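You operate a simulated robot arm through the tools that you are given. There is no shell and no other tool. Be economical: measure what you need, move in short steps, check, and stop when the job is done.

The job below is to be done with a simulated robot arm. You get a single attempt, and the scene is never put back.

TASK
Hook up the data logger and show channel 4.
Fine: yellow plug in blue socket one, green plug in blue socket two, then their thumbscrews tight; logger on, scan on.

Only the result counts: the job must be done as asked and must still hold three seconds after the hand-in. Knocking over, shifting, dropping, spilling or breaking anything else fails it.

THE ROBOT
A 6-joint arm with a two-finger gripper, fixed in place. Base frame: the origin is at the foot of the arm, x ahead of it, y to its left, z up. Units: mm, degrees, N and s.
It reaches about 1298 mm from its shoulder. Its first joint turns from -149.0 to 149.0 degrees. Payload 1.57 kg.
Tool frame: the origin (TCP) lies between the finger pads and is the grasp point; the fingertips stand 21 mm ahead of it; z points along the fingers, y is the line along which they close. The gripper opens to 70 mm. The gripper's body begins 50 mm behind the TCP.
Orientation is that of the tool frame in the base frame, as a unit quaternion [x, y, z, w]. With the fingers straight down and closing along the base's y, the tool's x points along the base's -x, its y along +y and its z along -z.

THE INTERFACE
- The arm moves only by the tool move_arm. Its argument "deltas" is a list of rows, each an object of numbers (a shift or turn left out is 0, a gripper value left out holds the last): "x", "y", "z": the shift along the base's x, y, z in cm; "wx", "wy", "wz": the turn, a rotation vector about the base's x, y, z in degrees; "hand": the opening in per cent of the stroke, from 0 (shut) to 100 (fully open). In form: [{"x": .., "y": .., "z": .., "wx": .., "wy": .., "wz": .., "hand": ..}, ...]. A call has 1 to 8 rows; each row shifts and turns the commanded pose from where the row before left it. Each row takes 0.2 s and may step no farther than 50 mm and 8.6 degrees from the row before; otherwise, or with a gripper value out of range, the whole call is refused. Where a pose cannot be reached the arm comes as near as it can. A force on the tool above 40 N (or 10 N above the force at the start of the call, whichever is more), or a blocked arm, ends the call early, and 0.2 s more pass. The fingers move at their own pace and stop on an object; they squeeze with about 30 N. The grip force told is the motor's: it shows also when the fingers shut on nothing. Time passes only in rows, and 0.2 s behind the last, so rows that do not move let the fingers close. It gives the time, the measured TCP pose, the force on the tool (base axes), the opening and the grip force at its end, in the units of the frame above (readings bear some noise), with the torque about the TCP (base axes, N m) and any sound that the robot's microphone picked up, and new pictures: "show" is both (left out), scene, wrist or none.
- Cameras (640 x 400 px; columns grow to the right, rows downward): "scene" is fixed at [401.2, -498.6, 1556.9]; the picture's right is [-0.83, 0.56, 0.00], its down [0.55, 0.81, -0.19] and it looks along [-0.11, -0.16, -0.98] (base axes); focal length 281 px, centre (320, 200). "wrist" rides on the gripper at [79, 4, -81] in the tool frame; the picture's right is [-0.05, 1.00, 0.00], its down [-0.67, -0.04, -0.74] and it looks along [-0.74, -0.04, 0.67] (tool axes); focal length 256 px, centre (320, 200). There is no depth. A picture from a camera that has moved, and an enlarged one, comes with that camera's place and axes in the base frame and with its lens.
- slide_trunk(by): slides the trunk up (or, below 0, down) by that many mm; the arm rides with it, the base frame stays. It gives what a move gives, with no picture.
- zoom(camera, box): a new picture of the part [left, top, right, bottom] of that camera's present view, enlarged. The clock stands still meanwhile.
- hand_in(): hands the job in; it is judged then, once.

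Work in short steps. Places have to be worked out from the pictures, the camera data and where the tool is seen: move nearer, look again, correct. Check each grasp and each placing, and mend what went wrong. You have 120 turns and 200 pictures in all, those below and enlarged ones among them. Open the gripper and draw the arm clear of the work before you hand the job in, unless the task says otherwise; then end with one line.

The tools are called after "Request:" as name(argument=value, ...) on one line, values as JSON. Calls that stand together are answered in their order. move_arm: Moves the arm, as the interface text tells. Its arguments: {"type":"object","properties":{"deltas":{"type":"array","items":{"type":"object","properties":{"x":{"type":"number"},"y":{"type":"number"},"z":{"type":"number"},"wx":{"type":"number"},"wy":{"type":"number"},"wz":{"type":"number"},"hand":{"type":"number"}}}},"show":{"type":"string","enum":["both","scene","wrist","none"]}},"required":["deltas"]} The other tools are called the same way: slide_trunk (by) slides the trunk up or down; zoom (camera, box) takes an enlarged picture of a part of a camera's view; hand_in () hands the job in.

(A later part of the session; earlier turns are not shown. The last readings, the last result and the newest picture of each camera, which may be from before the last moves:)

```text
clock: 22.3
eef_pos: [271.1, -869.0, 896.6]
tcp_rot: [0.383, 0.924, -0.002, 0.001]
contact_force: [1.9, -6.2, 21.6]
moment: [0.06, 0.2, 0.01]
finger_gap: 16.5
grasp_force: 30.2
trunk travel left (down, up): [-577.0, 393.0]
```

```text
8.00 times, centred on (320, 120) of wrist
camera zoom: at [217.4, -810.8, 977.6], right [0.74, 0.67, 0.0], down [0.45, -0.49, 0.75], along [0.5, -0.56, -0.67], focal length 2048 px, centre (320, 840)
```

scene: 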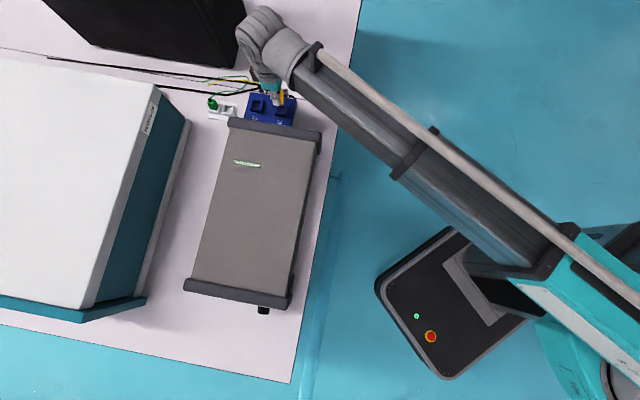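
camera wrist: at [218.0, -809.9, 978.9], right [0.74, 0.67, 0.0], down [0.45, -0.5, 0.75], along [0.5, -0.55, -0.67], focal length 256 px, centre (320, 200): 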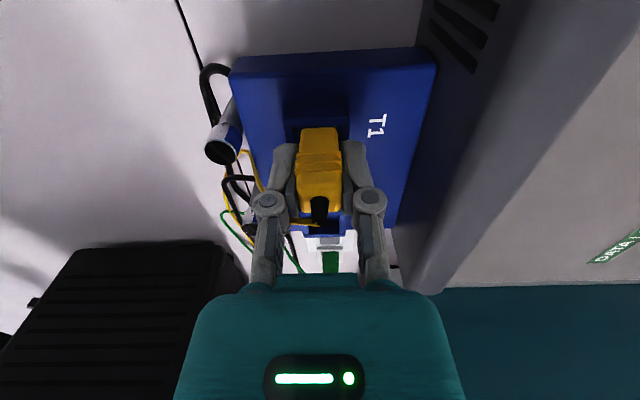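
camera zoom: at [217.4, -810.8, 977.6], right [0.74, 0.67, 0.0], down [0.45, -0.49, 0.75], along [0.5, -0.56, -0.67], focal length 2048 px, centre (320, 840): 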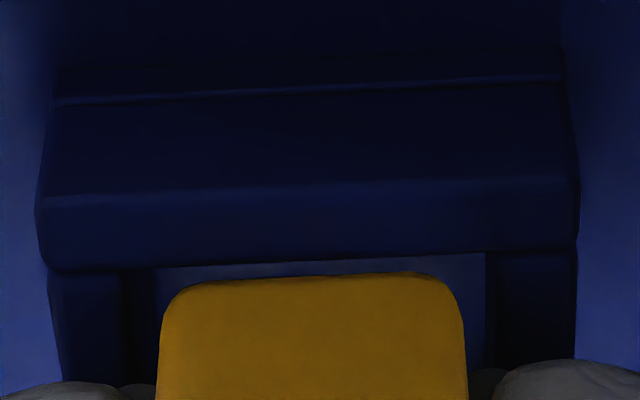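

The torque puts the contact about 12–16 mm toward -d1 of the TCP, so the nose catches the near wall. I lift 3 mm, shift +2.7 mm along d1 and press again.

Request:
slide_trunk(by=3.5)

Request:
move_arm(deltas=[{"x": 0.19, "y": -0.19}, {}], show="none")

Request:
slide_trunk(by=-5)

Request:
zoom(camera="wrist", box=[280, 95, 360, 145])

```text
clock: 22.8
eef_pos: [271.1, -868.9, 897.8]
tcp_rot: [0.383, 0.924, 0.0, 0.0]
contact_force: [1.3, -0.5, 0.5]
moment: [0.02, 0.01, -0.02]
finger_gap: 16.4
grasp_force: 30.0
trunk travel left (down, up): [-580.0, 390.0]
```

```text
clock: 23.4
eef_pos: [274.0, -872.4, 898.6]
tcp_rot: [0.383, 0.924, 0.0, 0.0]
contact_force: [0.2, -0.7, -0.2]
moment: [0.01, 0.05, 0.04]
finger_gap: 16.5
grasp_force: 29.9
trunk travel left (down, up): [-580.0, 390.0]
```

```text
clock: 23.9
eef_pos: [272.4, -871.1, 893.9]
tcp_rot: [0.382, 0.924, 0.0, 0.0]
contact_force: [0.0, -0.4, -0.3]
moment: [0.0, 0.0, 0.02]
finger_gap: 16.4
grasp_force: 30.3
trunk travel left (down, up): [-575.0, 395.0]
```

```text
8.00 times, centred on (320, 120) of wrist
camera zoom: at [219.5, -813.4, 974.6], right [0.74, 0.67, 0.0], down [0.45, -0.5, 0.74], along [0.5, -0.55, -0.67], focal length 2048 px, centre (320, 840)
```

zoom: 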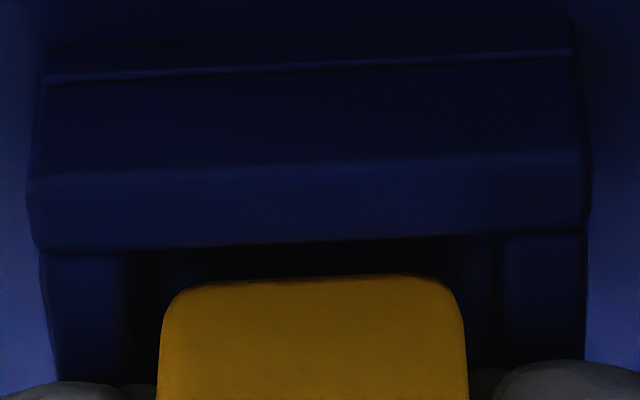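

No force at z 894 now, so the nose has entered. I continue down.

Request:
slide_trunk(by=-4)

Request:
zoom(camera="wrist", box=[270, 95, 370, 165])

```text
clock: 24.6
eef_pos: [271.7, -871.1, 892.4]
tcp_rot: [0.383, 0.924, -0.002, 0.002]
contact_force: [0.4, 1.2, 24.4]
moment: [0.25, -0.25, 0.03]
finger_gap: 16.5
grasp_force: 30.2
trunk travel left (down, up): [-572.0, 398.0]
stopped: the force on the tool passed its limit at 41 N (the readings are from after the stop); the commanded pose is now the measured one
```

```text
5.71 times, centred on (320, 130) of wrist
camera zoom: at [219.2, -813.0, 973.2], right [0.74, 0.67, 0.0], down [0.44, -0.49, 0.75], along [0.5, -0.56, -0.66], focal length 1463 px, centre (320, 600)
```

zoom: 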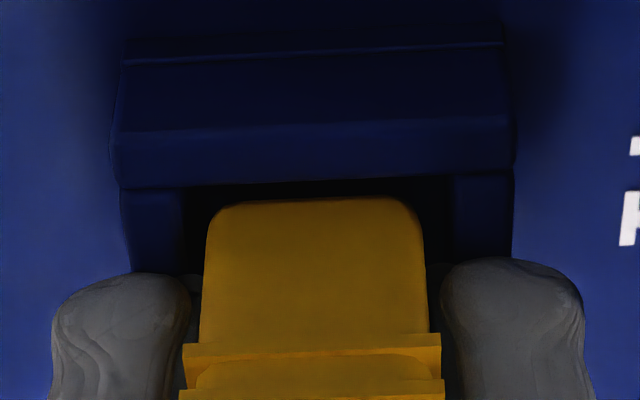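

The fingertips (z≈871) now sit on the side-wall tops, because the plug had slipped upward in the grip. The nose is inside, so I ease off, release, rise 9 mm and regrip higher to press it home.

Request:
slide_trunk(by=1)

Request:
move_arm(deltas=[{"hand": 45}, {}, {}], show="none")

Request:
slide_trunk(by=9)

Request:
move_arm(deltas=[{}], show="wrist")

Request:
zoom(camera="wrist", box=[240, 90, 400, 250])

```text
clock: 25.1
eef_pos: [273.4, -872.8, 892.1]
tcp_rot: [0.383, 0.924, -0.001, 0.002]
contact_force: [-1.9, 6.1, 12.0]
moment: [0.27, -0.19, 0.0]
finger_gap: 16.7
grasp_force: 29.7
trunk travel left (down, up): [-573.0, 397.0]
```

```text
clock: 25.9
eef_pos: [275.0, -873.6, 890.7]
tcp_rot: [0.383, 0.924, -0.002, 0.002]
contact_force: [-0.4, 0.1, -0.3]
moment: [0.01, 0.0, 0.01]
finger_gap: 31.8
grasp_force: 0.4
trunk travel left (down, up): [-573.0, 397.0]
```

```text
clock: 26.4
eef_pos: [273.8, -874.7, 899.9]
tcp_rot: [0.383, 0.924, -0.001, 0.002]
contact_force: [0.0, -0.1, -0.5]
moment: [0.01, 0.04, 0.02]
finger_gap: 31.5
grasp_force: 0.1
trunk travel left (down, up): [-582.0, 388.0]
```

```text
clock: 26.8
eef_pos: [274.3, -872.6, 901.4]
tcp_rot: [0.384, 0.923, -0.002, 0.001]
contact_force: [-0.5, 0.2, 0.3]
moment: [-0.03, 0.0, -0.01]
finger_gap: 31.4
grasp_force: 0.1
trunk travel left (down, up): [-582.0, 388.0]
camera wrist: at [219.9, -814.8, 981.1], right [0.74, 0.67, 0.0], down [0.44, -0.49, 0.75], along [0.5, -0.56, -0.66], focal length 256 px, centre (320, 200)
```

wrist: 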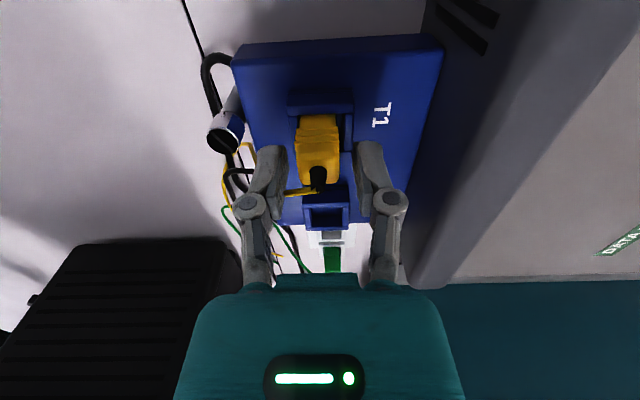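

```text
2.50 times, centred on (320, 170) of wrist
camera zoom: at [219.9, -814.8, 981.1], right [0.74, 0.67, 0.0], down [0.44, -0.49, 0.75], along [0.5, -0.56, -0.66], focal length 640 px, centre (320, 275)
```

zoom: 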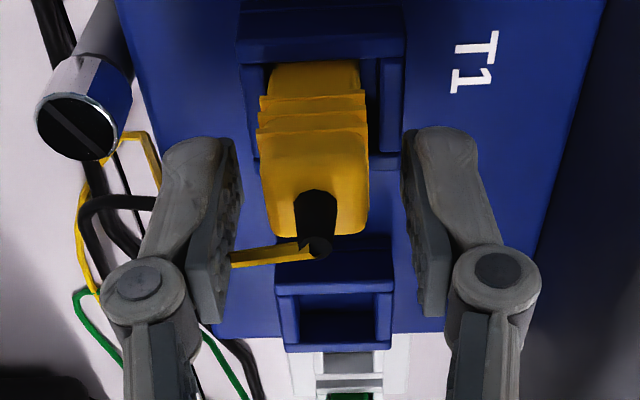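

The plug dropped into T1 to about the same depth as in the holder. I regrip it higher and press down to make sure it is seated.

Request:
move_arm(deltas=[{"x": -0.12, "y": 0.1}, {"hand": 0}, {}, {}, {}], show="none")

Request:
zoom(camera="wrist", box=[240, 90, 400, 250])

Request:
slide_trunk(by=-3)

Request:
zoom(camera="wrist", box=[240, 90, 400, 250])

```text
clock: 28.0
eef_pos: [272.0, -872.2, 901.5]
tcp_rot: [0.383, 0.924, -0.002, 0.001]
contact_force: [0.0, -0.8, -0.3]
moment: [-0.01, 0.02, 0.03]
finger_gap: 16.3
grasp_force: 30.0
trunk travel left (down, up): [-582.0, 388.0]
```

```text
2.50 times, centred on (320, 170) of wrist
camera zoom: at [218.7, -813.9, 981.2], right [0.74, 0.67, 0.0], down [0.44, -0.49, 0.75], along [0.5, -0.56, -0.66], focal length 640 px, centre (320, 275)
```

zoom: 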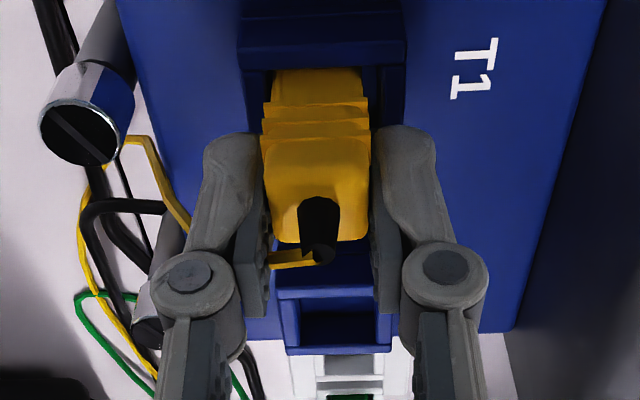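

```text
clock: 28.6
eef_pos: [272.7, -871.9, 899.3]
tcp_rot: [0.382, 0.924, -0.001, 0.002]
contact_force: [1.3, -5.6, 24.2]
moment: [-0.11, 0.0, 0.0]
finger_gap: 16.5
grasp_force: 30.5
trunk travel left (down, up): [-579.0, 391.0]
```

```text
2.50 times, centred on (320, 170) of wrist
camera zoom: at [218.4, -813.0, 979.7], right [0.74, 0.67, 0.0], down [0.44, -0.49, 0.75], along [0.5, -0.56, -0.66], focal length 640 px, centre (320, 275)
```

zoom: 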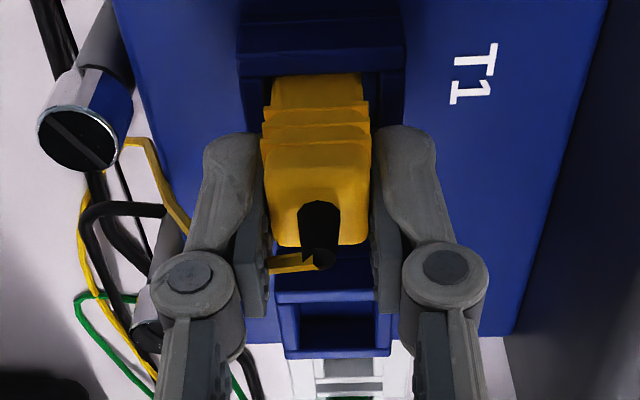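

Firm, centred contact at 24 N with almost no moment, so yellow is seated on the floor of T1. I release and go up.

Request:
move_arm(deltas=[{"hand": 60}, {}, {}], show="none")

Request:
slide_trunk(by=50)

Request:
move_arm(deltas=[{"x": 3.0, "y": -2.9}, {"x": 3.0, "y": -2.9}, {"x": 3.0, "y": -2.9}])

Request:
zoom(camera="wrist", box=[240, 0, 400, 100])

Request:
zoom(camera="scene", box=[230, 80, 310, 130])

```text
clock: 29.4
eef_pos: [272.9, -872.1, 897.6]
tcp_rot: [0.383, 0.924, -0.002, 0.001]
contact_force: [0.4, -1.2, 0.0]
moment: [0.01, 0.03, -0.01]
finger_gap: 41.9
grasp_force: 0.0
trunk travel left (down, up): [-579.0, 391.0]
```

```text
clock: 30.3
eef_pos: [273.0, -872.7, 946.8]
tcp_rot: [0.383, 0.924, -0.002, 0.001]
contact_force: [0.3, -0.7, -0.5]
moment: [0.0, -0.01, 0.01]
finger_gap: 41.9
grasp_force: 0.0
trunk travel left (down, up): [-629.0, 341.0]
```

```text
clock: 31.1
eef_pos: [367.3, -961.6, 946.8]
tcp_rot: [0.383, 0.924, -0.002, 0.001]
contact_force: [-0.7, -0.2, 0.3]
moment: [0.0, 0.01, 0.0]
finger_gap: 42.1
grasp_force: 0.0
trunk travel left (down, up): [-629.0, 341.0]
camera wrist: at [313.9, -903.1, 1028.0], right [0.74, 0.67, 0.0], down [0.44, -0.49, 0.75], along [0.5, -0.56, -0.67], focal length 256 px, centre (320, 200)
```

scene: 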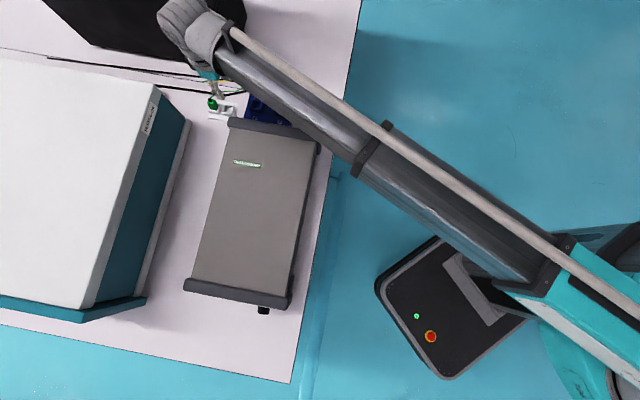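
wrist: 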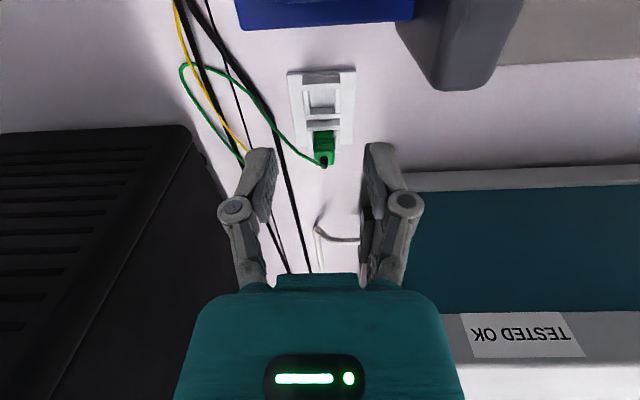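

```text
4.00 times, centred on (320, 50) of wrist
camera zoom: at [313.9, -903.1, 1028.0], right [0.74, 0.67, 0.0], down [0.44, -0.49, 0.75], along [0.5, -0.56, -0.67], focal length 1024 px, centre (320, 800)
```

zoom: 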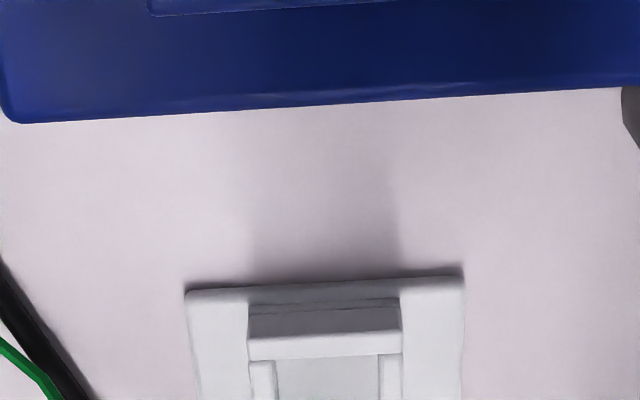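

```text
8.00 times, centred on (270, 105) of scene
camera zoom: at [401.2, -498.6, 1556.9], right [-0.83, 0.56, 0.0], down [0.55, 0.81, -0.19], along [-0.11, -0.16, -0.98], focal length 2251 px, centre (720, 960)
```

zoom: 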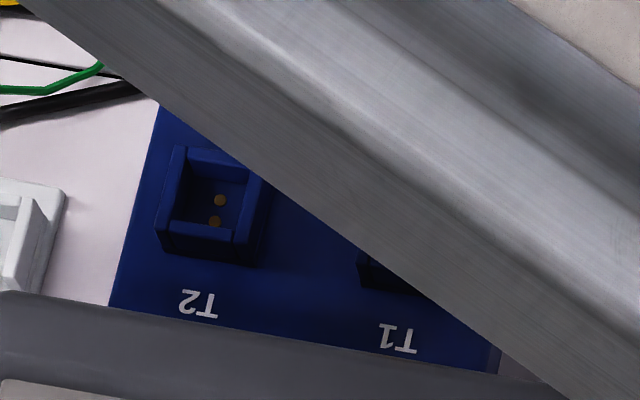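

Next I move over green, near (417.5,-1011), and lower to 880 for a check.

Request:
move_arm(deltas=[{"x": 2.51, "y": -2.47}, {"x": 2.51, "y": -2.47}, {}], show="none")

Request:
slide_trunk(by=-67)

Request:
zoom(camera="wrist", box=[240, 70, 400, 230])

```text
clock: 31.9
eef_pos: [413.0, -1009.4, 947.9]
tcp_rot: [0.383, 0.924, -0.002, 0.001]
contact_force: [-0.5, -0.7, 0.1]
moment: [0.03, 0.02, -0.01]
finger_gap: 42.0
grasp_force: 0.1
trunk travel left (down, up): [-629.0, 341.0]
```

```text
clock: 32.9
eef_pos: [413.0, -1007.5, 881.9]
tcp_rot: [0.383, 0.924, -0.002, 0.002]
contact_force: [1.2, -0.4, 0.7]
moment: [0.01, -0.03, -0.02]
finger_gap: 42.1
grasp_force: 0.0
trunk travel left (down, up): [-562.0, 408.0]
```

```text
2.50 times, centred on (320, 150) of wrist
camera zoom: at [359.0, -949.8, 961.2], right [0.74, 0.67, 0.0], down [0.44, -0.49, 0.75], along [0.5, -0.56, -0.66], focal length 640 px, centre (320, 325)
```

zoom: 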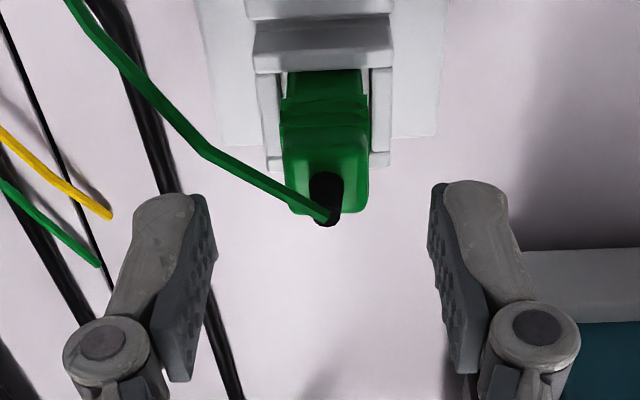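

Green's boot is about 5 mm further along d1 and 1.2 mm to +d2. I correct that and lower to z≈848.

Request:
move_arm(deltas=[{"x": 0.44, "y": -0.27}, {}], show="none")

Request:
slide_trunk(by=-33)

Request:
zoom(camera="wrist", box=[240, 90, 400, 250])

```text
clock: 33.5
eef_pos: [417.4, -1011.0, 880.7]
tcp_rot: [0.383, 0.924, -0.001, 0.002]
contact_force: [-0.1, 0.2, 0.4]
moment: [0.05, -0.02, -0.01]
finger_gap: 42.3
grasp_force: 0.0
trunk travel left (down, up): [-562.0, 408.0]
```

```text
clock: 34.3
eef_pos: [417.1, -1010.7, 846.6]
tcp_rot: [0.383, 0.924, -0.002, 0.001]
contact_force: [0.1, -1.0, -0.4]
moment: [0.0, -0.02, -0.03]
finger_gap: 42.0
grasp_force: 0.0
trunk travel left (down, up): [-529.0, 441.0]
```

```text
2.50 times, centred on (320, 170) of wrist
camera zoom: at [363.5, -951.9, 928.1], right [0.74, 0.67, 0.0], down [0.44, -0.49, 0.75], along [0.5, -0.56, -0.66], focal length 640 px, centre (320, 275)
```

zoom: 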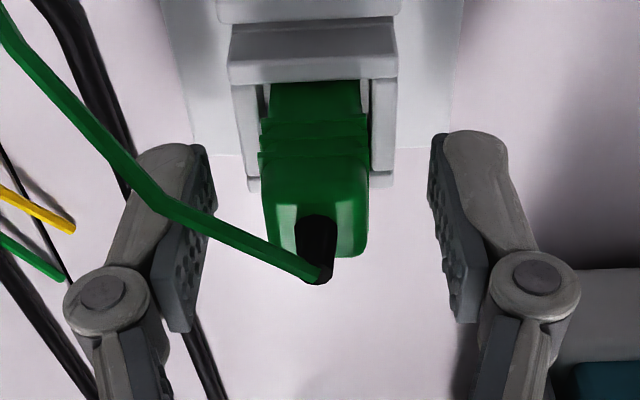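

Aligned the same way as yellow was. I close and lift.

Request:
move_arm(deltas=[{"hand": 0}, {}, {}, {}], show="none")

Request:
slide_trunk(by=95)

Request:
move_arm(deltas=[{"x": -2.42, "y": 2.3}, {"x": -2.42, "y": 2.3}, {"x": -2.42, "y": 2.3}, {"x": -2.42, "y": 2.3}, {}, {}], show="wrist")

Request:
zoom(camera="wrist", box=[240, 60, 400, 220])

```text
clock: 35.3
eef_pos: [418.2, -1011.0, 848.9]
tcp_rot: [0.383, 0.924, -0.002, 0.001]
contact_force: [0.8, -0.3, 0.8]
moment: [-0.03, 0.01, 0.02]
finger_gap: 16.2
grasp_force: 30.0
trunk travel left (down, up): [-529.0, 441.0]
```

```text
clock: 36.6
eef_pos: [418.1, -1010.5, 943.3]
tcp_rot: [0.383, 0.924, -0.001, 0.002]
contact_force: [-0.4, 0.3, -0.1]
moment: [0.01, 0.03, 0.0]
finger_gap: 16.7
grasp_force: 30.2
trunk travel left (down, up): [-624.0, 346.0]
```

```text
clock: 38.0
eef_pos: [319.5, -916.1, 941.9]
tcp_rot: [0.383, 0.924, -0.001, 0.002]
contact_force: [-0.3, -0.5, -0.1]
moment: [0.01, -0.04, -0.01]
finger_gap: 16.4
grasp_force: 29.8
trunk travel left (down, up): [-624.0, 346.0]
camera wrist: at [265.8, -858.0, 1023.0], right [0.74, 0.67, 0.0], down [0.44, -0.49, 0.75], along [0.5, -0.56, -0.66], focal length 256 px, centre (320, 200)
```

wrist: 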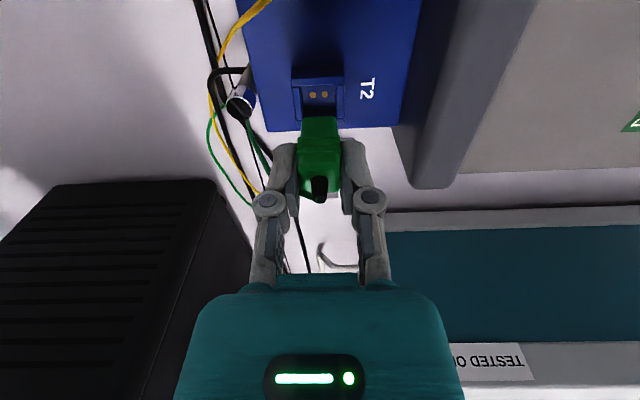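

```text
2.50 times, centred on (320, 140) of wrist
camera zoom: at [265.8, -858.0, 1023.0], right [0.74, 0.67, 0.0], down [0.44, -0.49, 0.75], along [0.5, -0.56, -0.66], focal length 640 px, centre (320, 350)
```

zoom: 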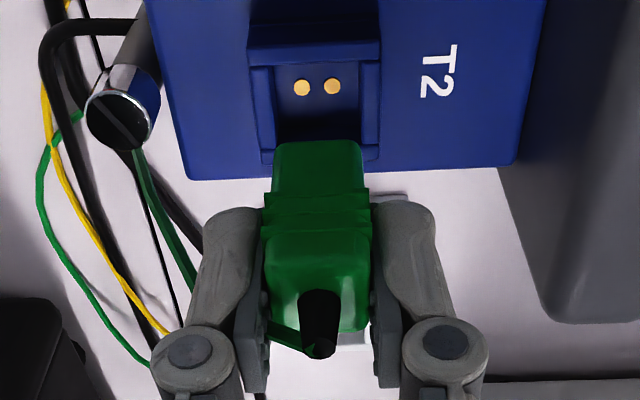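

T2's contacts show I need about +2.6 mm along d1 and -0.8 mm in d2, using what worked at T1. I shift, lower to about 914 and look.

Request:
move_arm(deltas=[{"x": 0.13, "y": -0.24}, {}], show="none")

Request:
slide_trunk(by=-28)

Request:
zoom(camera="wrist", box=[280, 85, 360, 135])

```text
clock: 38.6
eef_pos: [322.8, -920.2, 942.6]
tcp_rot: [0.383, 0.924, -0.001, 0.001]
contact_force: [-0.2, -0.2, -0.6]
moment: [0.0, -0.03, -0.03]
finger_gap: 16.4
grasp_force: 30.1
trunk travel left (down, up): [-624.0, 346.0]
```

```text
clock: 39.3
eef_pos: [321.8, -920.2, 915.4]
tcp_rot: [0.382, 0.924, -0.002, 0.001]
contact_force: [-0.1, 0.4, 0.5]
moment: [-0.01, -0.01, 0.0]
finger_gap: 16.3
grasp_force: 30.4
trunk travel left (down, up): [-596.0, 374.0]
```

```text
8.00 times, centred on (320, 110) of wrist
camera zoom: at [267.6, -860.8, 995.1], right [0.74, 0.67, 0.0], down [0.44, -0.49, 0.75], along [0.5, -0.56, -0.66], focal length 2048 px, centre (320, 920)
```

zoom: 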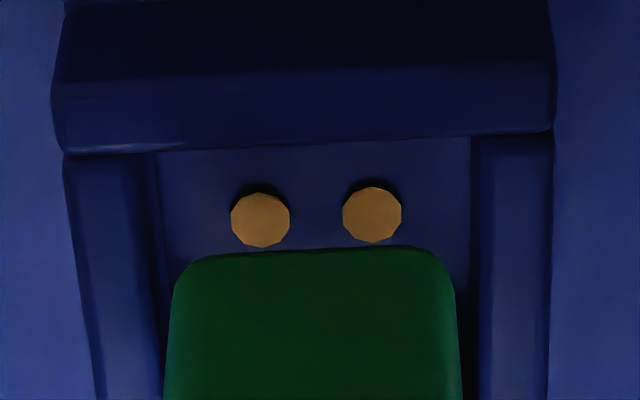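

The view relative to the rim matches T1's successful entry. I lower 12 mm.

Request:
slide_trunk(by=-9)

Request:
slide_trunk(by=-3)

Request:
zoom(camera="wrist", box=[260, 85, 380, 175])

```text
clock: 39.9
eef_pos: [321.6, -918.9, 905.8]
tcp_rot: [0.383, 0.924, -0.001, 0.002]
contact_force: [0.1, 0.8, 0.3]
moment: [0.02, -0.01, -0.02]
finger_gap: 16.7
grasp_force: 29.9
trunk travel left (down, up): [-587.0, 383.0]
```

```text
clock: 40.4
eef_pos: [321.6, -919.9, 902.1]
tcp_rot: [0.382, 0.924, -0.001, 0.001]
contact_force: [0.2, 0.2, 0.1]
moment: [0.03, -0.02, -0.01]
finger_gap: 16.3
grasp_force: 30.2
trunk travel left (down, up): [-584.0, 386.0]
```

```text
4.44 times, centred on (320, 130) of wrist
camera zoom: at [267.6, -860.8, 983.1], right [0.74, 0.67, 0.0], down [0.44, -0.49, 0.75], along [0.5, -0.56, -0.66], focal length 1138 px, centre (320, 511)
```

zoom: 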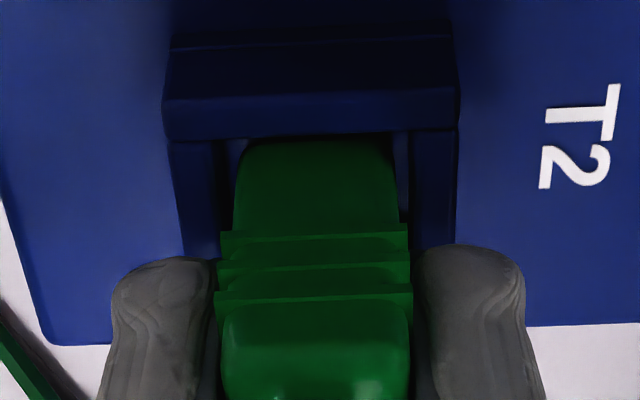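

No force so far and it is entering cleanly. I continue down in 3 mm steps.

Request:
slide_trunk(by=-3)

Request:
slide_trunk(by=-2.5)

Request:
zoom(camera="wrist", box=[260, 85, 380, 175])

```text
clock: 41.0
eef_pos: [321.1, -919.1, 899.2]
tcp_rot: [0.383, 0.924, -0.002, 0.002]
contact_force: [-0.3, 0.3, 0.2]
moment: [-0.01, 0.03, -0.02]
finger_gap: 16.6
grasp_force: 29.8
trunk travel left (down, up): [-581.0, 389.0]
```

```text
clock: 41.5
eef_pos: [321.5, -919.5, 897.1]
tcp_rot: [0.383, 0.924, -0.002, 0.001]
contact_force: [1.3, -2.1, 5.8]
moment: [-0.07, -0.02, 0.01]
finger_gap: 16.4
grasp_force: 30.2
trunk travel left (down, up): [-578.0, 392.0]
```

```text
4.44 times, centred on (320, 130) of wrist
camera zoom: at [267.6, -860.7, 978.0], right [0.74, 0.67, 0.0], down [0.44, -0.49, 0.75], along [0.5, -0.56, -0.66], focal length 1138 px, centre (320, 511)
```

zoom: 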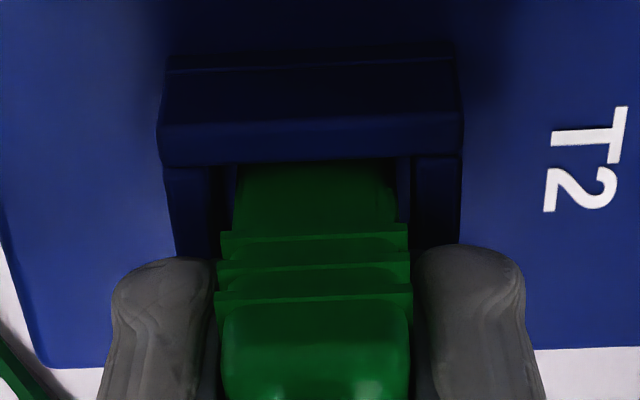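

Floor contact is starting at z≈897. I press 2 mm more to seat it.

Request:
slide_trunk(by=-2)

Request:
move_arm(deltas=[{"hand": 45}, {}, {}], show="wrist")

Request:
zoom(camera="wrist", box=[220, 30, 420, 190])

```text
clock: 42.0
eef_pos: [320.5, -919.6, 898.0]
tcp_rot: [0.384, 0.923, -0.002, 0.002]
contact_force: [3.1, -6.6, 23.7]
moment: [-0.18, -0.07, 0.01]
finger_gap: 16.9
grasp_force: 30.2
trunk travel left (down, up): [-576.0, 394.0]
```

```text
clock: 42.8
eef_pos: [322.8, -919.7, 895.0]
tcp_rot: [0.383, 0.924, -0.001, 0.001]
contact_force: [0.1, 0.0, -0.1]
moment: [-0.01, 0.01, 0.0]
finger_gap: 31.5
grasp_force: 0.1
trunk travel left (down, up): [-576.0, 394.0]
camera wrist: at [267.6, -860.8, 975.6], right [0.74, 0.67, 0.0], down [0.44, -0.49, 0.75], along [0.5, -0.56, -0.66], focal length 256 px, centre (320, 200)
```

wrist: 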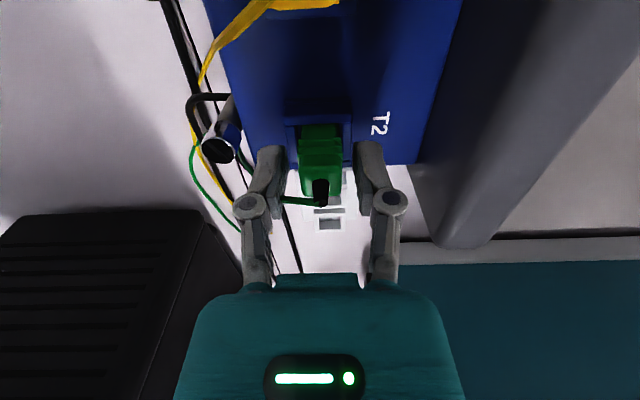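

```text
2.50 times, centred on (320, 110) of wrist
camera zoom: at [267.6, -860.8, 975.6], right [0.74, 0.67, 0.0], down [0.44, -0.49, 0.75], along [0.5, -0.56, -0.66], focal length 640 px, centre (320, 425)
```

zoom: 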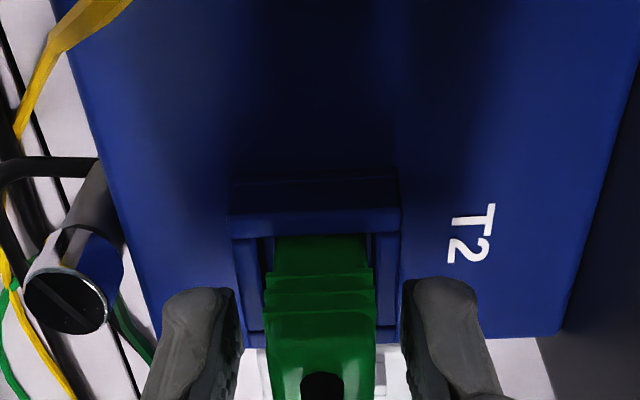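

Green is seated and released. I rise and step back along -d1 to inspect both plugs and the thumbscrews.

Request:
slide_trunk(by=90)

Request:
move_arm(deltas=[{"x": -3.3, "y": 3.3}, {"x": -3.3, "y": 3.3}, {}])

Request:
zoom(camera="wrist", box=[200, 20, 400, 180])

```text
clock: 44.0
eef_pos: [321.4, -919.6, 985.5]
tcp_rot: [0.383, 0.924, -0.001, 0.002]
contact_force: [-0.2, -0.7, 0.2]
moment: [0.0, 0.01, -0.04]
finger_gap: 31.7
grasp_force: 0.0
trunk travel left (down, up): [-666.0, 304.0]
```

```text
clock: 44.9
eef_pos: [255.4, -851.3, 985.8]
tcp_rot: [0.383, 0.924, -0.001, 0.001]
contact_force: [0.9, -0.2, 0.6]
moment: [-0.02, 0.01, 0.02]
finger_gap: 31.3
grasp_force: 0.0
trunk travel left (down, up): [-666.0, 304.0]
camera wrist: at [202.2, -792.0, 1065.7], right [0.74, 0.67, 0.0], down [0.45, -0.49, 0.75], along [0.5, -0.56, -0.66], focal length 256 px, centre (320, 200)
```

scene: 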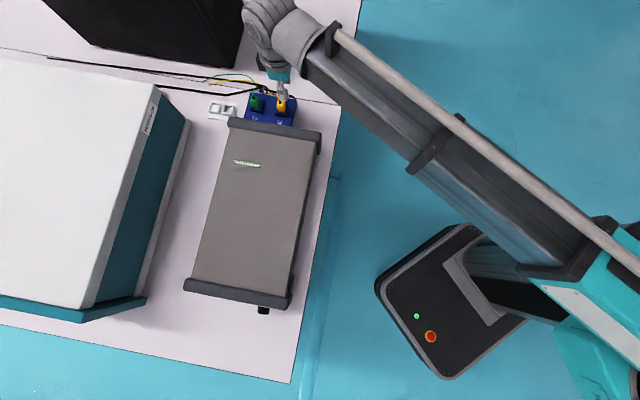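
wrist: 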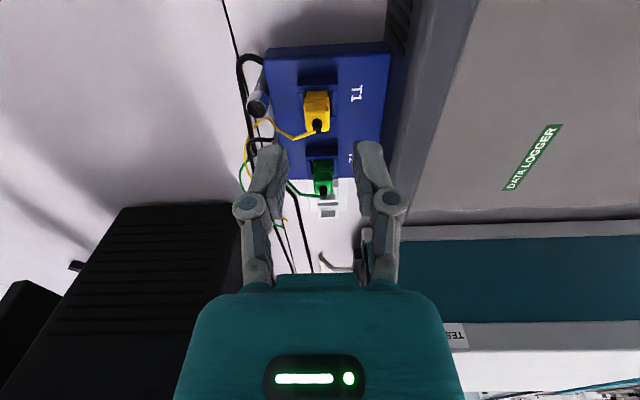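

```text
2.50 times, centred on (300, 100) of wrist
camera zoom: at [202.2, -792.0, 1065.7], right [0.74, 0.67, 0.0], down [0.45, -0.49, 0.75], along [0.5, -0.56, -0.66], focal length 640 px, centre (370, 450)
```

zoom: 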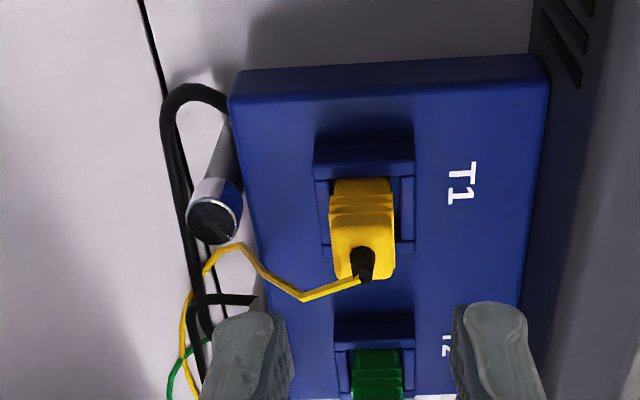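

Both plugs sit in their sockets. Now I look more closely at the thumbscrews.

Request:
zoom(camera="wrist", box=[230, 50, 290, 130])

Request:
zoom(camera="scene", box=[250, 75, 300, 115])

```text
5.00 times, centred on (260, 90) of wrist
camera zoom: at [202.2, -792.0, 1065.7], right [0.74, 0.67, 0.0], down [0.45, -0.49, 0.75], along [0.5, -0.56, -0.66], focal length 1280 px, centre (620, 750)
```

zoom: 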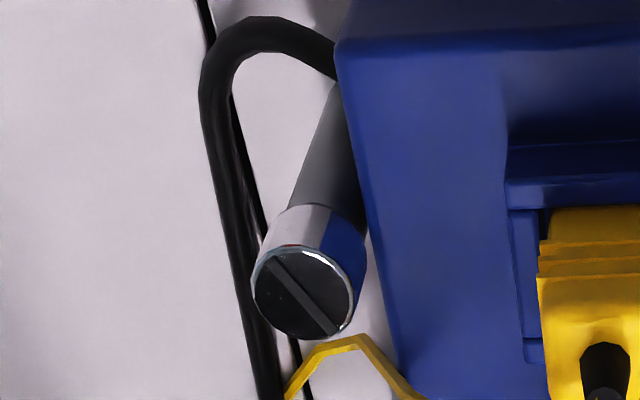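

```text
10.00 times, centred on (275, 95) of scene
camera zoom: at [401.2, -498.6, 1556.9], right [-0.83, 0.56, 0.0], down [0.55, 0.81, -0.19], along [-0.11, -0.16, -0.98], focal length 2814 px, centre (770, 1250)
```

zoom: 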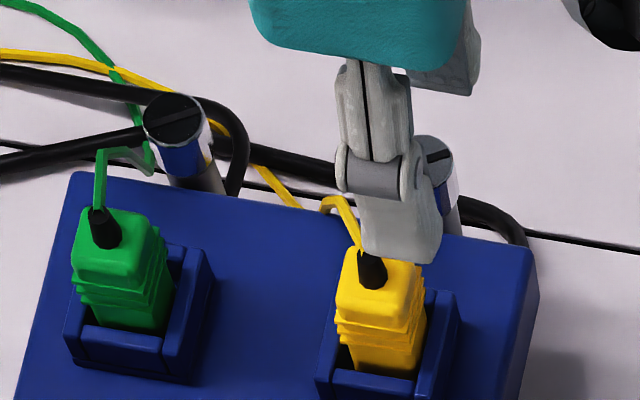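

The thumbscrews are upright posts with a slotted cap, about 17 mm across, standing 51 mm to -d2 of each socket. I move the camera over them to measure head height and clearance to the block.

Request:
move_arm(deltas=[{"x": -1.7, "y": -2.0}, {"x": -1.8, "y": -1.9}, {}], show="none")

Request:
zoom(camera="wrist", box=[270, 20, 390, 170])

Request:
slide_trunk(by=-50)

Request:
zoom(camera="wrist", box=[270, 20, 390, 170])

```text
clock: 45.6
eef_pos: [220.5, -893.4, 985.3]
tcp_rot: [0.382, 0.924, -0.002, 0.002]
contact_force: [0.1, -0.2, -0.1]
moment: [-0.01, 0.01, -0.01]
finger_gap: 31.6
grasp_force: 0.0
trunk travel left (down, up): [-666.0, 304.0]
```

```text
2.67 times, centred on (330, 95) of wrist
camera zoom: at [166.8, -834.5, 1065.5], right [0.74, 0.67, 0.0], down [0.44, -0.49, 0.75], along [0.5, -0.56, -0.66], focal length 683 px, centre (293, 480)
```

zoom: 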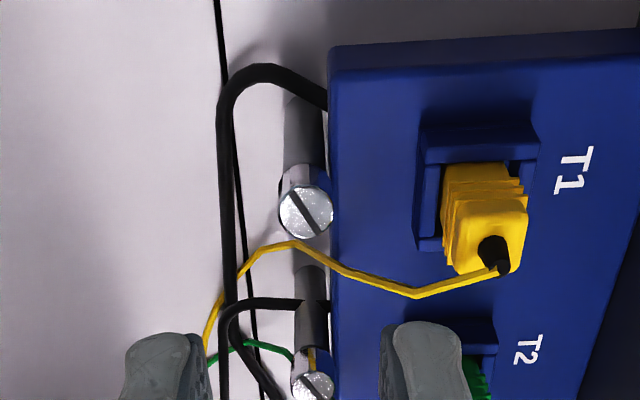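

```text
clock: 46.6
eef_pos: [220.5, -892.4, 935.0]
tcp_rot: [0.383, 0.924, -0.002, 0.001]
contact_force: [0.4, -0.4, -0.1]
moment: [-0.01, 0.01, 0.03]
finger_gap: 31.5
grasp_force: 0.0
trunk travel left (down, up): [-616.0, 354.0]
```

```text
2.67 times, centred on (330, 95) of wrist
camera zoom: at [167.1, -834.2, 1015.6], right [0.74, 0.67, 0.0], down [0.44, -0.49, 0.75], along [0.5, -0.56, -0.66], focal length 683 px, centre (293, 480)
```

zoom: 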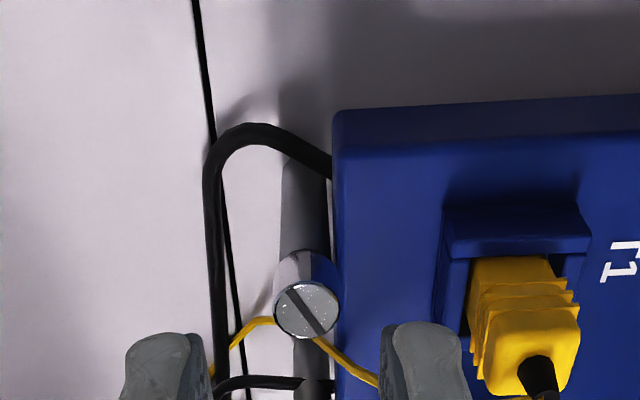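

The screw head's top is at z≈873, its centre near (234,-904) and its diameter 16 mm, all above the block top (861). I centre the TCP over it and lower partway.

Request:
move_arm(deltas=[{"x": 1.39, "y": -1.16}, {}], show="none")

Request:
slide_trunk(by=-35)

Request:
move_arm(deltas=[{}], show="wrist")

Request:
zoom(camera="wrist", box=[240, 80, 400, 240])

```text
clock: 47.2
eef_pos: [234.7, -903.7, 935.3]
tcp_rot: [0.383, 0.924, -0.001, 0.001]
contact_force: [-0.1, 0.0, 0.2]
moment: [-0.01, 0.0, 0.0]
finger_gap: 31.6
grasp_force: 0.2
trunk travel left (down, up): [-616.0, 354.0]
```

```text
clock: 48.0
eef_pos: [234.1, -903.9, 899.5]
tcp_rot: [0.383, 0.924, -0.001, 0.001]
contact_force: [-0.7, -0.1, -1.2]
moment: [0.03, 0.0, 0.03]
finger_gap: 31.5
grasp_force: 0.0
trunk travel left (down, up): [-581.0, 389.0]
```

```text
clock: 48.4
eef_pos: [234.9, -904.4, 900.1]
tcp_rot: [0.383, 0.924, -0.001, 0.002]
contact_force: [-0.3, -0.1, -0.3]
moment: [-0.01, 0.02, -0.02]
finger_gap: 31.4
grasp_force: 0.0
trunk travel left (down, up): [-581.0, 389.0]
camera wrist: at [180.1, -845.8, 980.6], right [0.74, 0.67, 0.0], down [0.44, -0.49, 0.75], along [0.5, -0.56, -0.66], focal length 256 px, centre (320, 200)
```

wrist: 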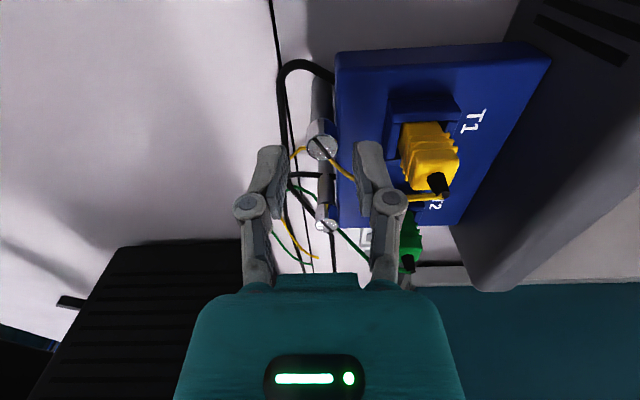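

```text
2.50 times, centred on (320, 160) of wrist
camera zoom: at [180.1, -845.8, 980.6], right [0.74, 0.67, 0.0], down [0.44, -0.49, 0.75], along [0.5, -0.56, -0.66], focal length 640 px, centre (320, 300)
```

zoom: 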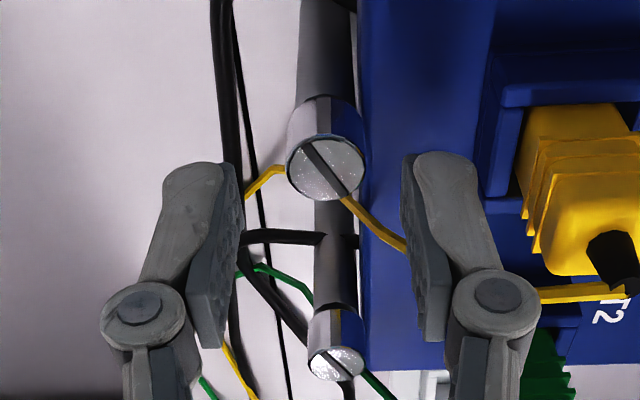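

Offsets are under 1.5 mm. I make a small correction and lower to z≈886, which puts the tips at 865, just above the block top.

Request:
move_arm(deltas=[{"x": 0.14, "y": 0.03}, {}], show="none")

Request:
slide_trunk(by=-14)

Request:
move_arm(deltas=[{"hand": 0}, {}, {}, {}], show="wrist")

Request:
zoom(camera="wrist", box=[240, 80, 400, 240])

```text
clock: 49.0
eef_pos: [236.1, -903.6, 899.3]
tcp_rot: [0.383, 0.924, -0.002, 0.001]
contact_force: [-0.6, -0.9, 1.2]
moment: [-0.02, -0.02, 0.0]
finger_gap: 31.6
grasp_force: 0.1
trunk travel left (down, up): [-581.0, 389.0]
```

```text
clock: 49.6
eef_pos: [235.4, -903.5, 885.8]
tcp_rot: [0.383, 0.924, -0.002, 0.002]
contact_force: [-0.7, -0.7, 0.7]
moment: [0.04, 0.01, -0.03]
finger_gap: 31.5
grasp_force: 0.1
trunk travel left (down, up): [-567.0, 403.0]
```

```text
clock: 50.6
eef_pos: [235.4, -903.4, 886.4]
tcp_rot: [0.383, 0.924, -0.001, 0.001]
contact_force: [-0.6, -3.0, 3.1]
moment: [-0.03, 0.06, -0.01]
finger_gap: 16.5
grasp_force: 32.3
trunk travel left (down, up): [-567.0, 403.0]
camera wrist: at [181.7, -845.7, 966.7], right [0.74, 0.67, 0.0], down [0.44, -0.49, 0.75], along [0.5, -0.56, -0.66], focal length 256 px, centre (320, 200)
```

wrist: 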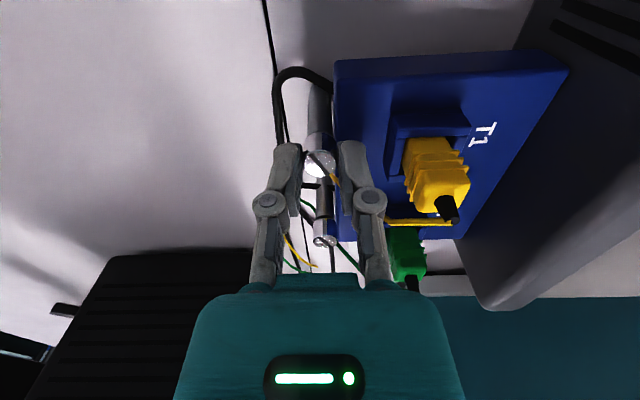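

```text
2.50 times, centred on (320, 160) of wrist
camera zoom: at [181.7, -845.7, 966.7], right [0.74, 0.67, 0.0], down [0.44, -0.49, 0.75], along [0.5, -0.56, -0.66], focal length 640 px, centre (320, 300)
```

zoom: 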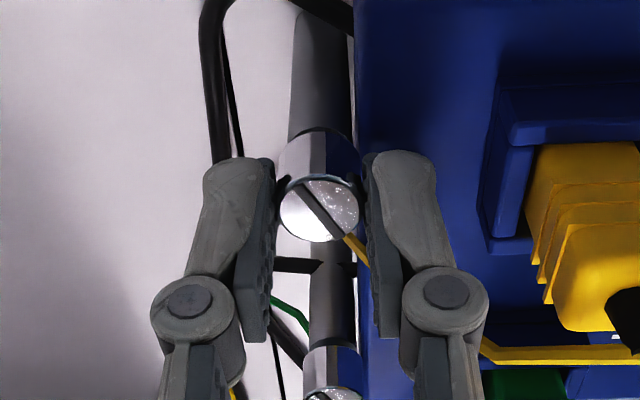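

The head is gripped at 16.5 mm. I turn it clockwise 32° and watch the moment.

Request:
move_arm(deltas=[{"wz": -8}, {"wz": -8}, {"wz": -8}, {"wz": -8}], show="wrist")

Request:
zoom(camera="wrist", box=[270, 120, 370, 190])

```text
clock: 51.6
eef_pos: [236.3, -902.8, 885.3]
tcp_rot: [0.624, 0.782, -0.002, 0.001]
contact_force: [-3.0, 1.7, -0.7]
moment: [-0.73, -0.23, -0.01]
finger_gap: 16.3
grasp_force: 31.8
trunk travel left (down, up): [-567.0, 403.0]
camera wrist: at [221.3, -826.6, 966.7], right [0.99, 0.17, 0.0], down [0.11, -0.66, 0.75], along [0.13, -0.74, -0.66], focal length 256 px, centre (320, 200)
```

wrist: 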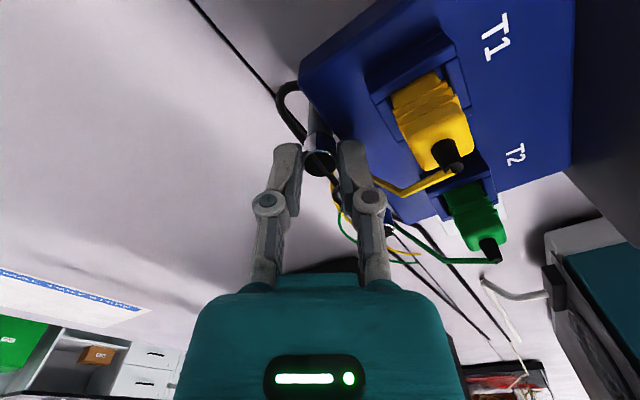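

```text
5.71 times, centred on (320, 155) of wrist
camera zoom: at [221.3, -826.6, 966.7], right [0.99, 0.17, 0.0], down [0.11, -0.66, 0.75], along [0.13, -0.74, -0.66], focal length 1463 px, centre (320, 457)
```

zoom: 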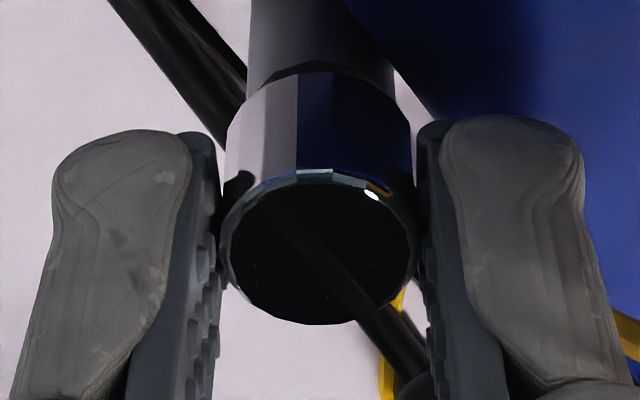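

The slot turned with the grip and there is no z torque yet. I keep turning.

Request:
move_arm(deltas=[{"wz": -8}, {"wz": -8}, {"wz": -8}, {"wz": -8}, {"wz": -8}], show="wrist")

Request:
zoom(camera="wrist", box=[270, 120, 370, 190])

```text
clock: 52.8
eef_pos: [235.4, -904.9, 885.9]
tcp_rot: [0.853, 0.521, -0.002, 0.0]
contact_force: [-3.5, 1.8, -1.0]
moment: [0.17, -0.04, -0.01]
finger_gap: 16.6
grasp_force: 32.0
trunk travel left (down, up): [-567.0, 403.0]
camera wrist: at [274.8, -836.3, 966.7], right [0.86, -0.5, 0.0], down [-0.33, -0.58, 0.75], along [-0.38, -0.64, -0.67], focal length 256 px, centre (320, 200)
```

wrist: 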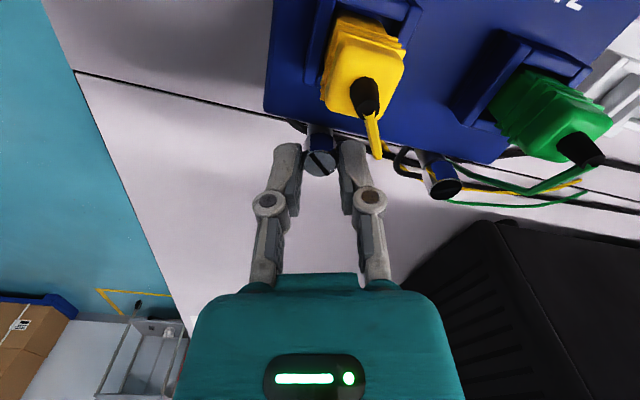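

```text
5.71 times, centred on (320, 155) of wrist
camera zoom: at [274.8, -836.3, 966.7], right [0.86, -0.5, 0.0], down [-0.33, -0.58, 0.75], along [-0.38, -0.64, -0.67], focal length 1463 px, centre (320, 457)
```

zoom: 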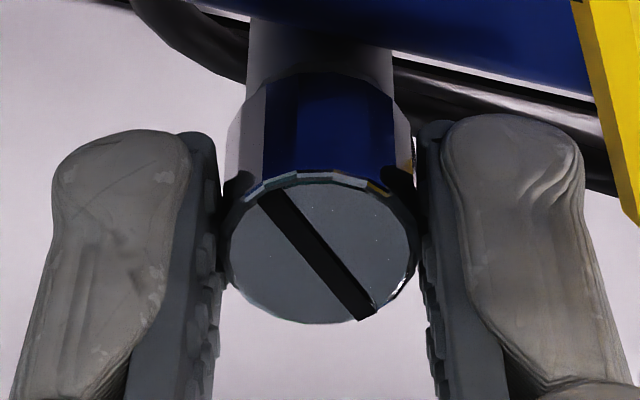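

It is still turning freely. I continue another 40°.

Request:
move_arm(deltas=[{"wz": -8}, {"wz": -8}, {"wz": -8}, {"wz": -8}, {"wz": -8}], show="wrist")

Request:
zoom(camera="wrist", box=[270, 120, 370, 190])

```text
clock: 54.0
eef_pos: [235.3, -906.3, 887.1]
tcp_rot: [0.98, 0.198, -0.002, -0.001]
contact_force: [-3.2, 6.8, -5.8]
moment: [-0.05, 0.26, 0.03]
finger_gap: 16.8
grasp_force: 32.3
trunk travel left (down, up): [-567.0, 403.0]
camera wrist: at [309.5, -878.2, 966.7], right [0.34, -0.94, 0.0], down [-0.63, -0.23, 0.75], along [-0.7, -0.25, -0.67], focal length 256 px, centre (320, 200)
```

wrist: 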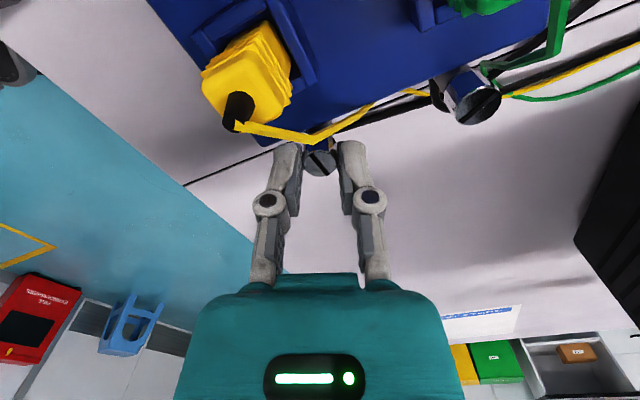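

```text
5.71 times, centred on (320, 155) of wrist
camera zoom: at [309.5, -878.2, 966.7], right [0.34, -0.94, 0.0], down [-0.63, -0.23, 0.75], along [-0.7, -0.25, -0.67], focal length 1463 px, centre (320, 457)
```

zoom: 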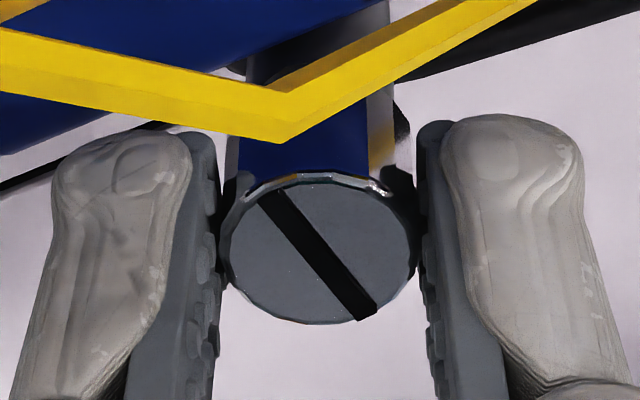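

112° turned, and the slight downward pull shows the screw is drawing in. I continue.

Request:
move_arm(deltas=[{"wz": -8}, {"wz": -8}, {"wz": -8}, {"wz": -8}, {"wz": -8}], show="wrist")

Request:
zoom(camera="wrist", box=[270, 120, 370, 190])

```text
clock: 55.2
eef_pos: [237.0, -905.4, 886.3]
tcp_rot: [0.989, -0.149, -0.001, -0.001]
contact_force: [1.4, 3.8, 1.5]
moment: [0.06, -0.04, 0.09]
finger_gap: 16.5
grasp_force: 32.3
trunk travel left (down, up): [-567.0, 403.0]
camera wrist: at [310.3, -932.8, 967.1], right [-0.35, -0.94, 0.0], down [-0.62, 0.23, 0.75], along [-0.7, 0.26, -0.67], focal length 256 px, centre (320, 200)
```

wrist: 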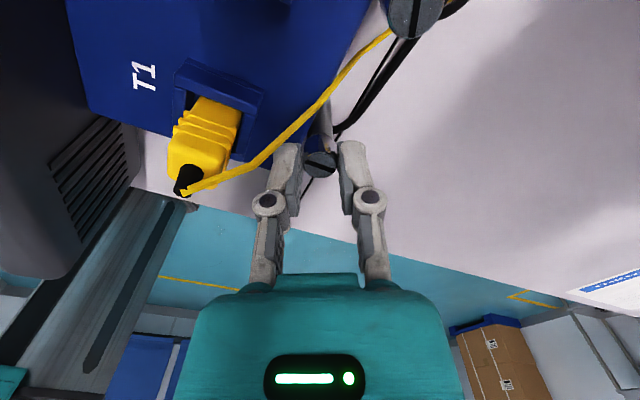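

```text
5.71 times, centred on (320, 155) of wrist
camera zoom: at [310.3, -932.8, 967.1], right [-0.35, -0.94, 0.0], down [-0.62, 0.23, 0.75], along [-0.7, 0.26, -0.67], focal length 1463 px, centre (320, 457)
```

zoom: 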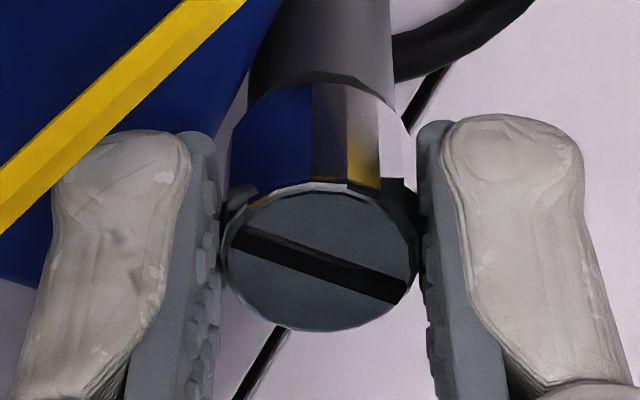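

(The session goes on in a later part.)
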